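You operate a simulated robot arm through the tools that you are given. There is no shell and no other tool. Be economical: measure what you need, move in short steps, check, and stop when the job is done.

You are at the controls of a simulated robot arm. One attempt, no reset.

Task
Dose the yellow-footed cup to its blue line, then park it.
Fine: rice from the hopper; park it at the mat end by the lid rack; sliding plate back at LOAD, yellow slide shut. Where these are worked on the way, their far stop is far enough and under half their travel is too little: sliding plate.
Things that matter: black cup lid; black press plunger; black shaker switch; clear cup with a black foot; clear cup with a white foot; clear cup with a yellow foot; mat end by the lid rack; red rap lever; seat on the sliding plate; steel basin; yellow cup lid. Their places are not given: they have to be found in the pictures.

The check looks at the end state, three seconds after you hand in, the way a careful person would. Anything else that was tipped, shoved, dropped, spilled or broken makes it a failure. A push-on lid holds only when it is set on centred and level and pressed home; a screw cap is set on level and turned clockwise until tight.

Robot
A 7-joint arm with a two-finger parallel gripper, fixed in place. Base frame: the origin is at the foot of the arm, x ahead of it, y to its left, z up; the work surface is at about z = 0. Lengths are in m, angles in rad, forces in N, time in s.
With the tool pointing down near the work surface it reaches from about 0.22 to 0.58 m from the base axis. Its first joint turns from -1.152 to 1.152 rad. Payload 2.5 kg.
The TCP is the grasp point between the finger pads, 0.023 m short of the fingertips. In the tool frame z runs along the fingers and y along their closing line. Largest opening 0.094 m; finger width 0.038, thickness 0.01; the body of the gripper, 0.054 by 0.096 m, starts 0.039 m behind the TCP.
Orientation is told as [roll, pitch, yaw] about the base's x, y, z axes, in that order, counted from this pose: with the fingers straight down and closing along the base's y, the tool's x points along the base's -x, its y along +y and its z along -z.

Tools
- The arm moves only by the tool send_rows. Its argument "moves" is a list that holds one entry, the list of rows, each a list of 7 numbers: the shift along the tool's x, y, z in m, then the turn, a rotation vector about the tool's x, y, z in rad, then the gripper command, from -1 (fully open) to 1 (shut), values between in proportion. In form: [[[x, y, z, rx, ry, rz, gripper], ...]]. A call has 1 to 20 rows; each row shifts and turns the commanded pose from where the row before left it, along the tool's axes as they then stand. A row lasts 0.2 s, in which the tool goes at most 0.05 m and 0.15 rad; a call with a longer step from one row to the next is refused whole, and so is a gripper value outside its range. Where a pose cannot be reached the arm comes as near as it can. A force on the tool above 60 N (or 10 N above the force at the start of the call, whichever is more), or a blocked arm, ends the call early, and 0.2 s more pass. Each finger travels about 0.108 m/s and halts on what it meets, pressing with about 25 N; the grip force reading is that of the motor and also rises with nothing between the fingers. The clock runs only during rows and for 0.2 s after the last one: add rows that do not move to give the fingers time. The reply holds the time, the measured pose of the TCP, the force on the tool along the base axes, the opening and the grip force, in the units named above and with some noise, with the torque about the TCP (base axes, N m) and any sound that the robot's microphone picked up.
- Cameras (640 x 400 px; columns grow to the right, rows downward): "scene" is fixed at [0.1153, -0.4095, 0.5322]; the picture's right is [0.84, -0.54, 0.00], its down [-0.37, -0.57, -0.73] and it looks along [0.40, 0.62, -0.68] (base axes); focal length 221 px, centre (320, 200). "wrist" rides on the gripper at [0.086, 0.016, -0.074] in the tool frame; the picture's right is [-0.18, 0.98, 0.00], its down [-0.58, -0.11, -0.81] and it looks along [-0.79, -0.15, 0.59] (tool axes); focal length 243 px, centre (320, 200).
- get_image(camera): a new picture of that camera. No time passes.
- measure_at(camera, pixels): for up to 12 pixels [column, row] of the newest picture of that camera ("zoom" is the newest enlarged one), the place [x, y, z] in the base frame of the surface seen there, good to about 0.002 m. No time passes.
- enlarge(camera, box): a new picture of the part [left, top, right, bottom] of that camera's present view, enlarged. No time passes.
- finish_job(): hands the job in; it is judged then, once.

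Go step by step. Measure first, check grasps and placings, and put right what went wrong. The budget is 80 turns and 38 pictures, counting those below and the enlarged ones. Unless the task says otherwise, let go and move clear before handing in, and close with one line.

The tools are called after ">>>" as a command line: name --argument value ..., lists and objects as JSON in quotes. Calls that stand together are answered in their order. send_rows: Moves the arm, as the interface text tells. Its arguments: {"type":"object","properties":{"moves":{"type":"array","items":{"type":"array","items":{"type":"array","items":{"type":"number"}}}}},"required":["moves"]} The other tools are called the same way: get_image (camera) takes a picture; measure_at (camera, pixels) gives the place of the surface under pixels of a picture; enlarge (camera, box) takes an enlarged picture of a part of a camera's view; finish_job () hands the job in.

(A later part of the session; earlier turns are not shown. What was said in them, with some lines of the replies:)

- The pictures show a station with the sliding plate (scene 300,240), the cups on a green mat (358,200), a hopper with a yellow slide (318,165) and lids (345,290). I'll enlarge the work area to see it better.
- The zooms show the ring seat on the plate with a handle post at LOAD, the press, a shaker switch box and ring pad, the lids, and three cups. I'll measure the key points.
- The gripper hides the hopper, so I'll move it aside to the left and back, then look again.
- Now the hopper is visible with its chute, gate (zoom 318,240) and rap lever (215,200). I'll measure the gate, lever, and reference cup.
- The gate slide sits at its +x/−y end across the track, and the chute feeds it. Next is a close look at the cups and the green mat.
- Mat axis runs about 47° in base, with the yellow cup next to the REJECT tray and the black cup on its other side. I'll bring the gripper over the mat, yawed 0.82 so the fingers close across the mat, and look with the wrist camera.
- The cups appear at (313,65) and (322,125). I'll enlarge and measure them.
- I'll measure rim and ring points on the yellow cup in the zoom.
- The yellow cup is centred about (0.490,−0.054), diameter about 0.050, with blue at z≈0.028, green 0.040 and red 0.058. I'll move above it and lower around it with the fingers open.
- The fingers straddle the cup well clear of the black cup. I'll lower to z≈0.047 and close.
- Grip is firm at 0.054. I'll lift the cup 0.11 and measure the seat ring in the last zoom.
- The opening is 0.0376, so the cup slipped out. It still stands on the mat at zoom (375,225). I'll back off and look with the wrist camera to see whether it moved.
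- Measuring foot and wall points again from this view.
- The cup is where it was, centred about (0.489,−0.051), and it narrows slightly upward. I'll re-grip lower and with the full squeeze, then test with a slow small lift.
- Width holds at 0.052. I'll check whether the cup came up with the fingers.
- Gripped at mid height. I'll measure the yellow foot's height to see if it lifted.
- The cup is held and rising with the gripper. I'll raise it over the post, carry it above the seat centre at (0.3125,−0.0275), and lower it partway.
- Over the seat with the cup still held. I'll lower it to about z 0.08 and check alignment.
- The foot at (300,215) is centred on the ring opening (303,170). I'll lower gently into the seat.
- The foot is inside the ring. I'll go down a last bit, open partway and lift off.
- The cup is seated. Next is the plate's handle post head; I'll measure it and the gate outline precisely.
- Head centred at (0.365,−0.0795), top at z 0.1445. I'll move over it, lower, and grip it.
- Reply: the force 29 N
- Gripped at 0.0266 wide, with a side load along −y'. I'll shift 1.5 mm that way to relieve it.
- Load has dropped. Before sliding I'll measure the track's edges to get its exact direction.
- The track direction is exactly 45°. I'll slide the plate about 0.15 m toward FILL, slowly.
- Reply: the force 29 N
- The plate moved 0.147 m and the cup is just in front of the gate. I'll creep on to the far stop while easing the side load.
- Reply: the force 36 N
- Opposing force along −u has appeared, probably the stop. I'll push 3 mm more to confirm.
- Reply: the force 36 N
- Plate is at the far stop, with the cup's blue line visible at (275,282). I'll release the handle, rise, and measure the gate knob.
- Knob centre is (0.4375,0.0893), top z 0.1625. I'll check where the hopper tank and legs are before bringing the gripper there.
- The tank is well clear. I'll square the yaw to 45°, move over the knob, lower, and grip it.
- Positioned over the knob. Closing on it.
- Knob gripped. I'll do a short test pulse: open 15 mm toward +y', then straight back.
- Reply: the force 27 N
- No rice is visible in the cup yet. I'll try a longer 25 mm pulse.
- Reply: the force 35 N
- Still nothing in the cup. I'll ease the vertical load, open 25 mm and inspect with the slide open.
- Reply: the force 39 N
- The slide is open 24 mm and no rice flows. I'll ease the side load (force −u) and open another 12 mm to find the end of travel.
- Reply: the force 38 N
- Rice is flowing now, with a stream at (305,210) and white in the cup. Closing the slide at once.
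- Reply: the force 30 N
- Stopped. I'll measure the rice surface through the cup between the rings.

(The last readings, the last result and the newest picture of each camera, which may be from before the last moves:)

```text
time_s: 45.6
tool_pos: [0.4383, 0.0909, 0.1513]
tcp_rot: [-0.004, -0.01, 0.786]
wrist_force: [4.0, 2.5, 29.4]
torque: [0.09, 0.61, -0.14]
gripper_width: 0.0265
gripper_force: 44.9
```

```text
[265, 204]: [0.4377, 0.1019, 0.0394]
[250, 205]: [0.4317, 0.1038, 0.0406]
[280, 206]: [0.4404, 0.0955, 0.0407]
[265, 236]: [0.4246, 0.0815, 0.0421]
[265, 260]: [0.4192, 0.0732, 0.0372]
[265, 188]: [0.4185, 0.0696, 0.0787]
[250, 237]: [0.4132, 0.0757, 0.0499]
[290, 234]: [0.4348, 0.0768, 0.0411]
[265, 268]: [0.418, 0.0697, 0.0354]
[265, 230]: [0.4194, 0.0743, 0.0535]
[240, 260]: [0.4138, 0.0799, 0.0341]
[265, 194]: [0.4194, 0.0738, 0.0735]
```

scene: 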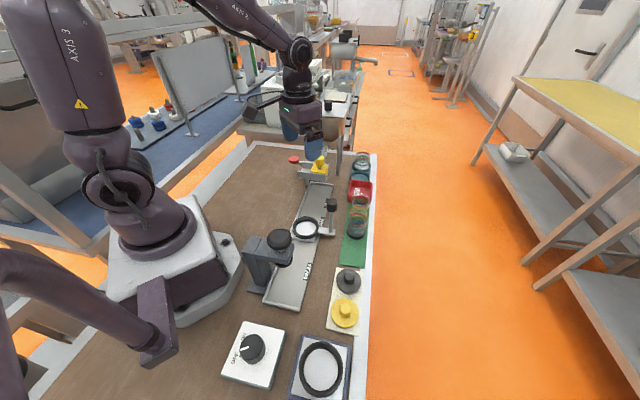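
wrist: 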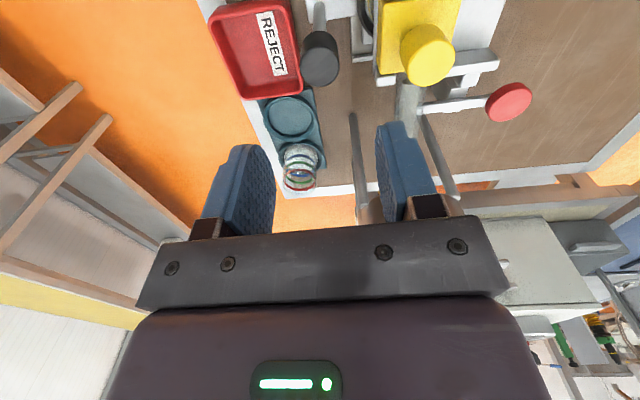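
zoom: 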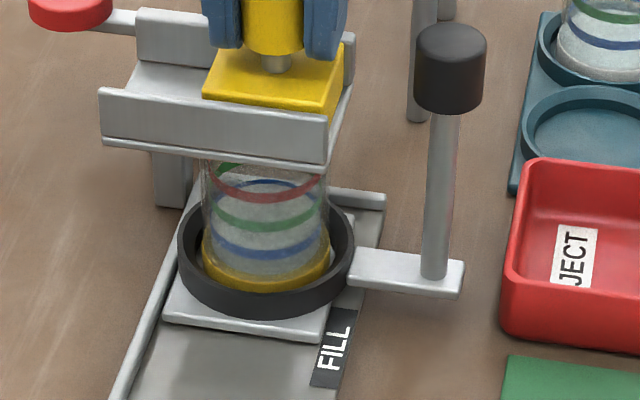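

Rice surface is about z 0.0405, below the blue line (0.043–0.0465 by my estimates), so a little more is needed. I'll push the slide shut, release, back off in front of the cup and look from close up with the wrist camera.

>>> send_rows --moves '[[[0, -0.0015, -0.001, 0, 0, 0, 1], [0, 0, 0, 0, 0, 0, 0.4], [0, 0, 0, 0, 0, 0, 0.1], [0, 0, 0, 0, 0, 0, 0], [0, 0, -0.02, 0, 0, 0, 0], [0, 0, -0.03, 0, 0, 0, -0.2], [0.03, 0, 0, 0, 0, 0, -0.5], [0.035, 0, 0, 0, 0, 0, -0.8], [0.03, 0, 0, 0, 0, 0, -1], [0, 0.004, 0.04, 0, 0, 0, -1], [0, 0, 0.04, 0, 0, 0, -1], [0, 0, 0.035, 0, 0, 0, -1], [0, 0, 0.02, 0, 0, 0, -1], [0, 0, 0, 0, 0, 0, -1]]]'

>>> enlarge --camera "wrist" --box '[240, 140, 420, 250]'

```text
time_s: 48.6
tool_pos: [0.3685, 0.0259, 0.0703]
tcp_rot: [0.0, -0.002, 0.785]
wrist_force: [0.0, 0.7, 0.4]
torque: [-0.01, 0.01, -0.01]
gripper_width: 0.0939
gripper_force: 0.0
```

```text
3.56 times, centred on (330, 195) of wrist
```

zoom: 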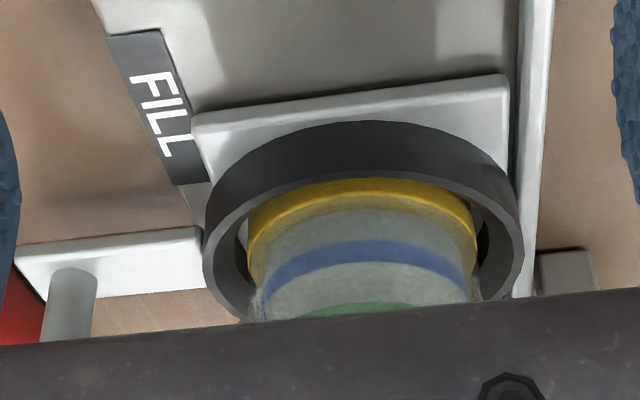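

I can see the blue band at row 255 with rice behind. I'll measure along this column.

>>> measure_at --camera "zoom" --pixels '[[360, 185], [360, 200], [360, 215], [360, 230], [360, 240], [360, 246], [360, 254], [360, 262], [360, 270], [360, 280], [360, 290], [360, 298]]'

```text
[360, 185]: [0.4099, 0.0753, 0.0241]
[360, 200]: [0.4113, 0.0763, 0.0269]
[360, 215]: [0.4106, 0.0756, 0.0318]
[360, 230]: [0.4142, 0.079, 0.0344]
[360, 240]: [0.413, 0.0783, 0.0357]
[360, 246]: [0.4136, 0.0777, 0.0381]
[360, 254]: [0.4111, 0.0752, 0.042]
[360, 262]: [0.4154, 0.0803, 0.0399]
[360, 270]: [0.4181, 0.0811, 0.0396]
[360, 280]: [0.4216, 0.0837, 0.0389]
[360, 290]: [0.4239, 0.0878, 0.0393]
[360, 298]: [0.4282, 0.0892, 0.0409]
```

Two readings put the rice at z≈0.0395–0.0405 with the line at about 0.042, so it is just short. To remove parallax I'll look at where the rice meets the back wall band, from a slightly higher angle beneath the trough edge.

>>> send_rows --moves '[[[0, 0, -0.025, 0, 0, 0, -1], [-0.01, 0, -0.024, 0, 0, 0, -1], [0, 0, 0, 0, 0, 0, -1]]]'

>>> enlarge --camera "wrist" --box '[270, 130, 390, 240]'

```text
time_s: 49.4
tool_pos: [0.3746, 0.0322, 0.1181]
tcp_rot: [0.001, 0.001, 0.783]
wrist_force: [-0.4, 0.5, -0.2]
torque: [-0.01, -0.01, 0.02]
gripper_width: 0.0939
gripper_force: 0.2
```

```text
3.64 times, centred on (330, 185) of wrist
```

zoom: 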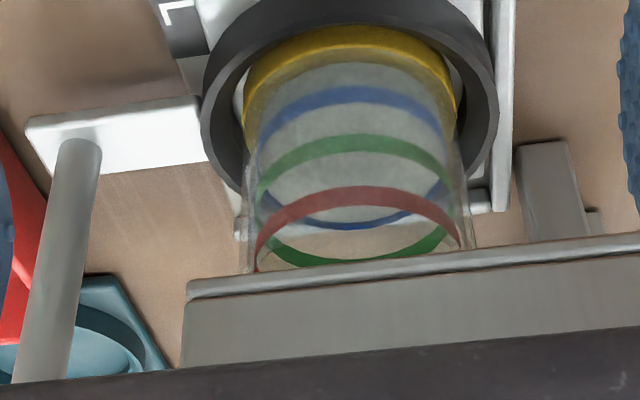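

The back band shows at (350,225), touched by the rice edge. I'll take one tighter zoom to judge how much of it is covered.

>>> enlarge --camera "wrist" --box '[310, 175, 370, 210]'

```text
10.67 times, centred on (340, 192) of wrist
```

zoom: 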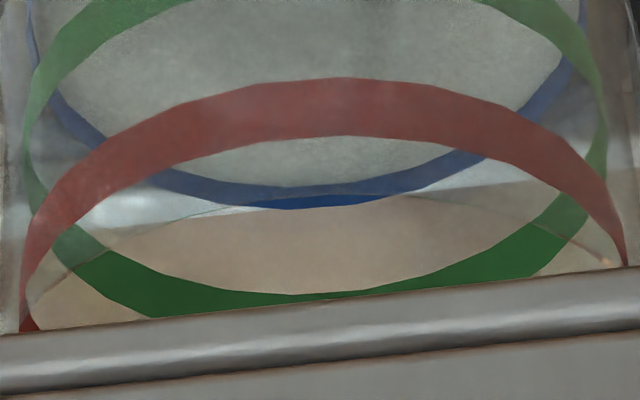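

In the tight zoom about half of the back blue band (visible rows 185–210 of about 45 px) is covered, so the rice is at the middle of the blue line. The dose is right. I'll go back to the handle now and grip it.

>>> send_rows --moves '[[[0, 0, -0.045, 0, 0, 0, -0.5], [0, 0, -0.047, 0, 0, 0, 0], [-0.0287, -0.0243, 0, 0, 0, 0, 0.04], [-0.0287, -0.0243, 0, 0, 0, 0, 0.04], [-0.0287, -0.0243, 0, 0, 0, 0, 0.04], [0, 0, 0, 0, 0, 0, 0.04], [0, 0, 0.03, 0, 0, 0, 0.04], [0, 0, 0.025, 0, 0, 0, 0.04], [0, 0, 0.014, 0, 0, 0, 0.04], [0, 0, 0, 0, 0, 0, 0.04]]]'

```text
time_s: 51.6
tool_pos: [0.4886, 0.0416, 0.1383]
tcp_rot: [0.0, 0.0, 0.787]
wrist_force: [-0.3, -0.5, -0.3]
torque: [0.02, 0.01, 0.02]
gripper_width: 0.045
gripper_force: 0.1
```

No contact on the way down; closing on the head.

>>> send_rows --moves '[[[0, 0, 0, 0, 0, 0, 0.3], [0, 0, 0, 0, 0, 0, 1], [0, 0, 0, 0, 0, 0, 1], [0, 0, 0, 0, 0, 0, 1]]]'

```text
time_s: 52.6
tool_pos: [0.488, 0.0436, 0.1403]
tcp_rot: [0.003, 0.002, 0.786]
wrist_force: [-7.4, 3.4, 1.8]
torque: [-0.22, -0.16, -0.2]
gripper_width: 0.0264
gripper_force: 44.7
```

Held, low load. I'll slide the plate gently back by 0.1735 m to LOAD.

>>> send_rows --moves '[[[0.003, 0, 0, 0, 0, 0, 1], [0.006, 0, 0, 0, 0, 0, 1], [0.009, 0, 0, 0, 0, 0, 1], [0.0105, 0, 0, 0, 0, 0, 1], [0.0105, 0, 0, 0, 0, 0, 1], [0.0105, 0, 0, 0, 0, 0, 1], [0.0105, 0, 0, 0, 0, 0, 1], [0.0105, 0, 0, 0, 0, 0, 1], [0.0105, 0, 0, 0, 0, 0, 1], [0.0105, 0, 0, 0, 0, 0, 1], [0.0105, 0, 0, 0, 0, 0, 1], [0.0105, 0, 0, 0, 0, 0, 1], [0.0105, 0, 0, 0, 0, 0, 1], [0.0105, 0, 0, 0, 0, 0, 1], [0.0105, 0, 0, 0, 0, 0, 1], [0.0105, 0, 0, 0, 0, 0, 1], [0.009, 0, 0, 0, 0, 0, 1], [0.006, 0, 0, 0, 0, 0, 1], [0.004, 0, 0, 0, 0, 0, 1], [0, 0, 0, 0, 0, 0, 1]]]'

```text
time_s: 56.8
tool_pos: [0.3629, -0.0827, 0.1394]
tcp_rot: [0.004, 0.004, 0.787]
wrist_force: [-10.5, 13.4, -27.9]
torque: [0.12, -1.02, 0.13]
gripper_width: 0.0266
gripper_force: 44.9
```

Now u=0.198, against 0.202 at the original LOAD grip. I'll correct forward by 4 mm and re-read.

>>> send_rows --moves '[[[-0.002, 0.0005, 0, 0, 0, 0, 1], [-0.0015, 0.0005, 0, 0, 0, 0, 1], [0, 0, 0, 0, 0, 0, 1], [0, 0, 0, 0, 0, 0, 1]]]'

```text
time_s: 57.8
tool_pos: [0.3669, -0.0801, 0.1412]
tcp_rot: [0.002, 0.001, 0.783]
wrist_force: [-0.4, 2.7, -28.9]
torque: [-0.6, 0.23, -0.03]
gripper_width: 0.0265
gripper_force: 44.9
```

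u=0.2028, matching LOAD. I'll release, rise, and check the scene.

>>> send_rows --moves '[[[0, 0, 0, 0, 0, 0, 0.3], [0, 0, 0, 0, 0, 0, 0.04], [0, 0, 0, 0, 0, 0, -0.2], [0, 0, -0.02, 0, 0, 0, -0.2], [0, 0, -0.03, 0, 0, 0, -0.5], [0, 0, -0.03, 0, 0, 0, -0.5], [0, 0, -0.02, 0, 0, 0, -0.5], [0, 0, 0, 0, 0, 0, -0.5]]]'

>>> enlarge --camera "scene" --box '[240, 130, 380, 270]'

```text
time_s: 59.6
tool_pos: [0.3681, -0.0797, 0.2389]
tcp_rot: [-0.001, 0.0, 0.785]
wrist_force: [-0.7, 0.8, 0.2]
torque: [0.03, 0.01, -0.01]
gripper_width: 0.0707
gripper_force: 0.1
```

```text
2.86 times, centred on (310, 200) of scene
```

zoom: 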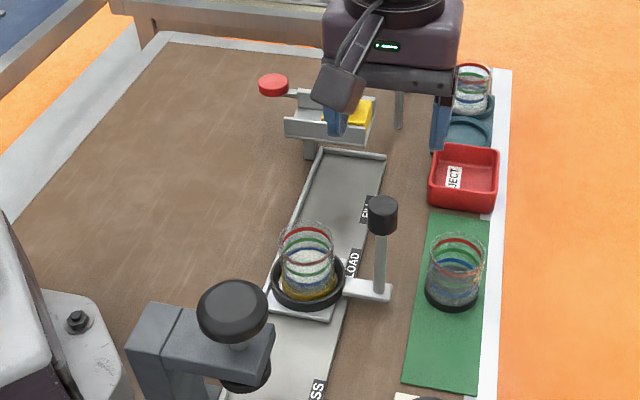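

Plate, handle and slide match the starting LOAD picture (head at 382,213 in both). Now I'll lower around the cup.

>>> send_rows --moves '[[[0.0013, 0.0253, 0, 0, 0, 0, -0.5], [0.0013, 0.0253, 0, 0, 0, 0, -0.5], [0.0013, 0.0254, 0, 0, 0, 0, -0.5], [0, 0, 0, 0, 0, 0, -0.5], [0, 0, 0.04, 0, 0, 0, -0.5], [0, 0, 0.04, 0, 0, 0, -0.5], [0, 0, 0.035, 0, 0, 0, -0.5], [0, 0, 0, 0, 0, 0, -0.5]]]'

>>> enlarge --camera "wrist" --box '[200, 0, 460, 230]'

```text
time_s: 61.4
tool_pos: [0.3123, -0.0267, 0.1258]
tcp_rot: [0.0, 0.002, 0.783]
wrist_force: [0.1, 0.2, 0.6]
torque: [0.01, -0.03, 0.01]
gripper_width: 0.0707
gripper_force: 0.0
```

```text
1.74 times, centred on (330, 115) of wrist
```

zoom: 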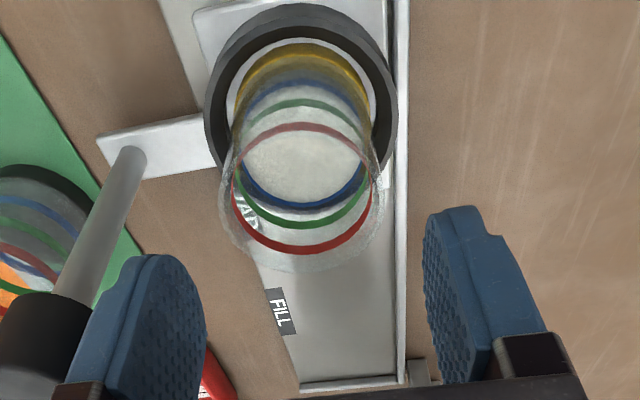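

The rice sits at the blue ring and the cup is between the fingers. I'll lower the rest and grip with full squeeze.

>>> send_rows --moves '[[[0, 0, 0.03, 0, 0, 0, -0.5], [0, 0, 0.025, 0, 0, 0, -0.5], [0, 0, 0.0145, 0, 0, 0, -0.5], [0, 0, 0, 0, 0, 0, -0.3], [0, 0, 0, 0, 0, 0, -0.1], [0, 0, 0, 0, 0, 0, 0.3], [0, 0, 0, 0, 0, 0, 1], [0, 0, 0, 0, 0, 0, 1], [0, 0, 0, 0, 0, 0, 1]]]'

>>> send_rows --moves '[[[0, 0, -0.002, 0, 0, 0, 1], [0, 0, -0.003, 0, 0, 0, 1], [0, 0, -0.005, 0, 0, 0, 1], [0, 0, -0.006, 0, 0, 0, 1], [0, 0, -0.008, 0, 0, 0, 1], [0, 0, -0.006, 0, 0, 0, 1], [0, 0, 0, 0, 0, 0, 1]]]'

```text
time_s: 63.4
tool_pos: [0.3113, -0.026, 0.0554]
tcp_rot: [0.0, 0.0, 0.785]
wrist_force: [0.1, -0.4, -0.2]
torque: [-0.01, 0.05, -0.01]
gripper_width: 0.0522
gripper_force: 25.1
```

```text
time_s: 65.0
tool_pos: [0.3111, -0.0276, 0.0847]
tcp_rot: [-0.001, 0.0, 0.786]
wrist_force: [-0.3, -0.3, -0.6]
torque: [0.03, 0.0, 0.04]
gripper_width: 0.0522
gripper_force: 24.5
```

The loaded cup is held (0.0522 wide). I'll lift it above the post and carry it smoothly over the mat's end near the lid rack, about (0.385,−0.173).

>>> send_rows --moves '[[[0, 0, -0.012, 0, 0, 0, 1], [0, 0, -0.02, 0, 0, 0, 1], [0, 0, -0.024, 0, 0, 0, 1], [0, 0, -0.024, 0, 0, 0, 1], [0, 0, -0.024, 0, 0, 0, 1], [0, 0, -0.014, 0, 0, 0, 1], [0, 0, -0.008, 0, 0, 0, 1], [0.0025, -0.0077, 0, 0, 0, 0, 1], [0.005, -0.0148, 0, 0, 0, 0, 1], [0.006, -0.0178, 0, 0, 0, 0, 1], [0.006, -0.0178, 0, 0, 0, 0, 1], [0.006, -0.0178, 0, 0, 0, 0, 1], [0.006, -0.0178, 0, 0, 0, 0, 1], [0.006, -0.0178, 0, 0, 0, 0, 1], [0.006, -0.0178, 0, 0, 0, 0, 1], [0.005, -0.0148, 0, 0, 0, 0, 1], [0.003, -0.0088, 0, 0, 0, 0, 1], [0.001, -0.0028, 0, 0, 0, 0, 1], [0, 0, 0, 0, 0, 0, 1]]]'

>>> send_rows --moves '[[[0, 0, 0.012, 0, 0, 0, 1], [0, 0, 0.022, 0, 0, 0, 1], [0, 0, 0.025, 0, 0, 0, 1], [0, 0, 0.025, 0, 0, 0, 1], [0, 0, 0.025, 0, 0, 0, 1], [0, 0, 0.02, 0, 0, 0, 1], [0, 0, 0.012, 0, 0, 0, 1], [0, 0, 0.006, 0, 0, 0, 1], [0, 0, 0, 0, 0, 0, 1]]]'

>>> enlarge --camera "wrist" --box '[180, 0, 480, 190]'

```text
time_s: 69.0
tool_pos: [0.3839, -0.1755, 0.2116]
tcp_rot: [0.0, 0.001, 0.783]
wrist_force: [0.4, 0.2, -1.1]
torque: [0.0, -0.03, -0.02]
gripper_width: 0.0521
gripper_force: 25.0
```

```text
time_s: 71.0
tool_pos: [0.3825, -0.1769, 0.0636]
tcp_rot: [0.0, 0.0, 0.784]
wrist_force: [0.8, 0.0, -0.6]
torque: [0.02, 0.04, -0.02]
gripper_width: 0.0516
gripper_force: 24.5
```

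```text
2.11 times, centred on (330, 95) of wrist
```

zoom: 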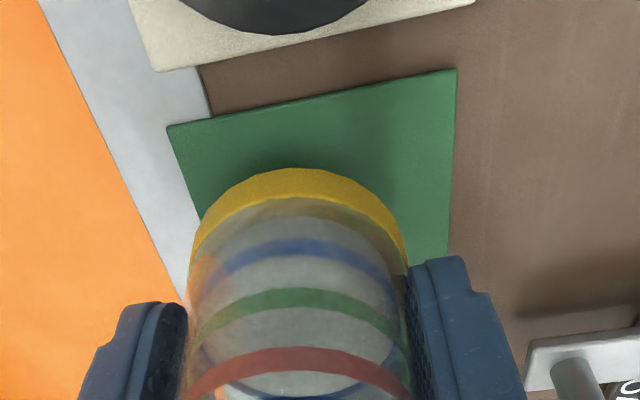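

The cup is over the mat's end. I'll measure the mat edges and foot to fine-centre it.

>>> measure_at --camera "zoom" --pixels '[[170, 130], [454, 75], [300, 102], [186, 180], [452, 180], [196, 200], [403, 235], [300, 170], [192, 250], [447, 250]]'

```text
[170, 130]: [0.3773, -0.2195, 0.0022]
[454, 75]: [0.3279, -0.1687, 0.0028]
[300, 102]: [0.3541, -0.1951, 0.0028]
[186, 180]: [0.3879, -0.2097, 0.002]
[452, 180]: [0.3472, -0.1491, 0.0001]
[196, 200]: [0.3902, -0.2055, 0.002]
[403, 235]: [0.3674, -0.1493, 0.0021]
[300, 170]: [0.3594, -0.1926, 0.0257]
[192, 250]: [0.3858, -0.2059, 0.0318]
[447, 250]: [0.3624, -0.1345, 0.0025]
```

Mat centreline is v=−0.3865 and the cup is at −0.395, so I'll shift 8 mm in +y', then lower onto the mat.

>>> send_rows --moves '[[[0, 0.004, 0, 0, 0, 0, 1], [0, 0.004, 0, 0, 0, 0, 1], [0, 0, 0.006, 0, 0, 0, 1], [0, 0, 0.006, 0, 0, 0, 1], [0, 0, 0.005, 0, 0, 0, 1], [0, 0, 0.002, 0, 0, 0, 1], [0, 0, 0.001, 0, 0, 0, 1], [0, 0, 0.001, 0, 0, 0, 1], [0, 0, 0, 0, 0, 0, 1]]]'

```text
time_s: 73.0
tool_pos: [0.3782, -0.1709, 0.0442]
tcp_rot: [-0.001, -0.001, 0.783]
wrist_force: [-0.7, 0.2, -0.9]
torque: [-0.04, 0.04, 0.0]
gripper_width: 0.0514
gripper_force: 25.1
```

No contact yet. I'll creep down 2 mm.

>>> send_rows --moves '[[[0, 0, 0.001, 0, 0, 0, 1], [0, 0, 0.001, 0, 0, 0, 1], [0, 0, 0, 0, 0, 0, 1]]]'

```text
time_s: 73.8
tool_pos: [0.3788, -0.1694, 0.0417]
tcp_rot: [-0.001, -0.001, 0.786]
wrist_force: [-6.4, 4.8, 20.0]
torque: [0.15, 0.11, 0.3]
gripper_width: 0.0514
gripper_force: 24.9
```

Contact (20 N up), so the foot is on the mat. I'll ease up a hair, open, and rise clear.

>>> send_rows --moves '[[[0, 0, -0.001, 0, 0, 0, 1], [0, 0, 0, 0, 0, 0, 0.1], [0, 0, 0, 0, 0, 0, -0.2], [0, 0, 0, 0, 0, 0, -0.5], [0, 0, 0, 0, 0, 0, -0.6], [0, 0, -0.015, 0, 0, 0, -0.6], [0, 0, -0.03, 0, 0, 0, -0.6], [0, 0, -0.04, 0, 0, 0, -0.6], [0, 0, -0.04, 0, 0, 0, -0.6], [0, 0, -0.04, 0, 0, 0, -0.6], [-0.02, 0.04, 0, 0, 0, 0, -0.6], [-0.02, 0.04, 0, 0, 0, 0, -0.6], [-0.02, 0.04, 0, 0, 0, 0, -0.6], [-0.01, 0.04, 0, 0, 0, 0, -0.6], [0, 0, 0, 0, 0, 0, -0.6]]]'

>>> get_image --camera "scene"

```text
time_s: 77.0
tool_pos: [0.311, -0.0096, 0.2098]
tcp_rot: [0.0, 0.0, 0.784]
wrist_force: [0.0, 0.0, 0.4]
torque: [0.02, 0.02, -0.03]
gripper_width: 0.0752
gripper_force: 0.1
```

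```text
2 pictures are left
```

scene: 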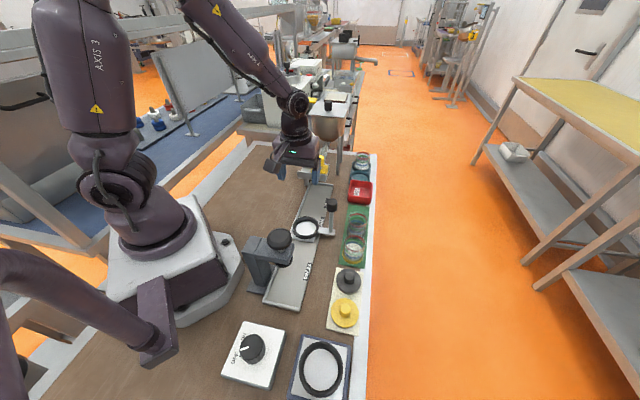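

The cup stands at the mat end (354,250), and everything else is in place. One last enlarged check of the cup, plate and slide.

>>> enlarge --camera "scene" --box '[290, 150, 380, 270]'

```text
3.33 times, centred on (335, 210) of scene
```

zoom: 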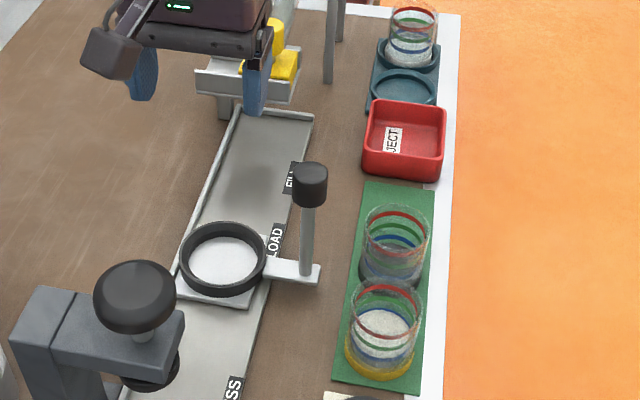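

The cup is upright, filled to blue, and parked. I'll confirm the knob and handle positions by measurement.

>>> measure_at --camera "zoom" --pixels '[[279, 22], [309, 170], [290, 62], [223, 260], [380, 320]]'

```text
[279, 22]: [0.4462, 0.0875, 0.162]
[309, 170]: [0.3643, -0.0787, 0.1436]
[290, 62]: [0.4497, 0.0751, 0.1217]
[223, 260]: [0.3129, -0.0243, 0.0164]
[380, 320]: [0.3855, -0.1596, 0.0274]
```

The handle head is at (0.364,−0.079), the same as at the start, so the plate is at LOAD. The knob is at its shut end, and the rice surface is at z≈0.027 in the parked cup. Handing in.

>>> finish_job

```text
The job is handed in.
```

I filled the yellow-footed cup with rice to its blue line and parked it upright at the mat end by the lid rack. The sliding plate is back at LOAD and the yellow slide is shut. My last close look put the rice at about the middle of the blue band, and the final pictures show nothing else moved or spilled.
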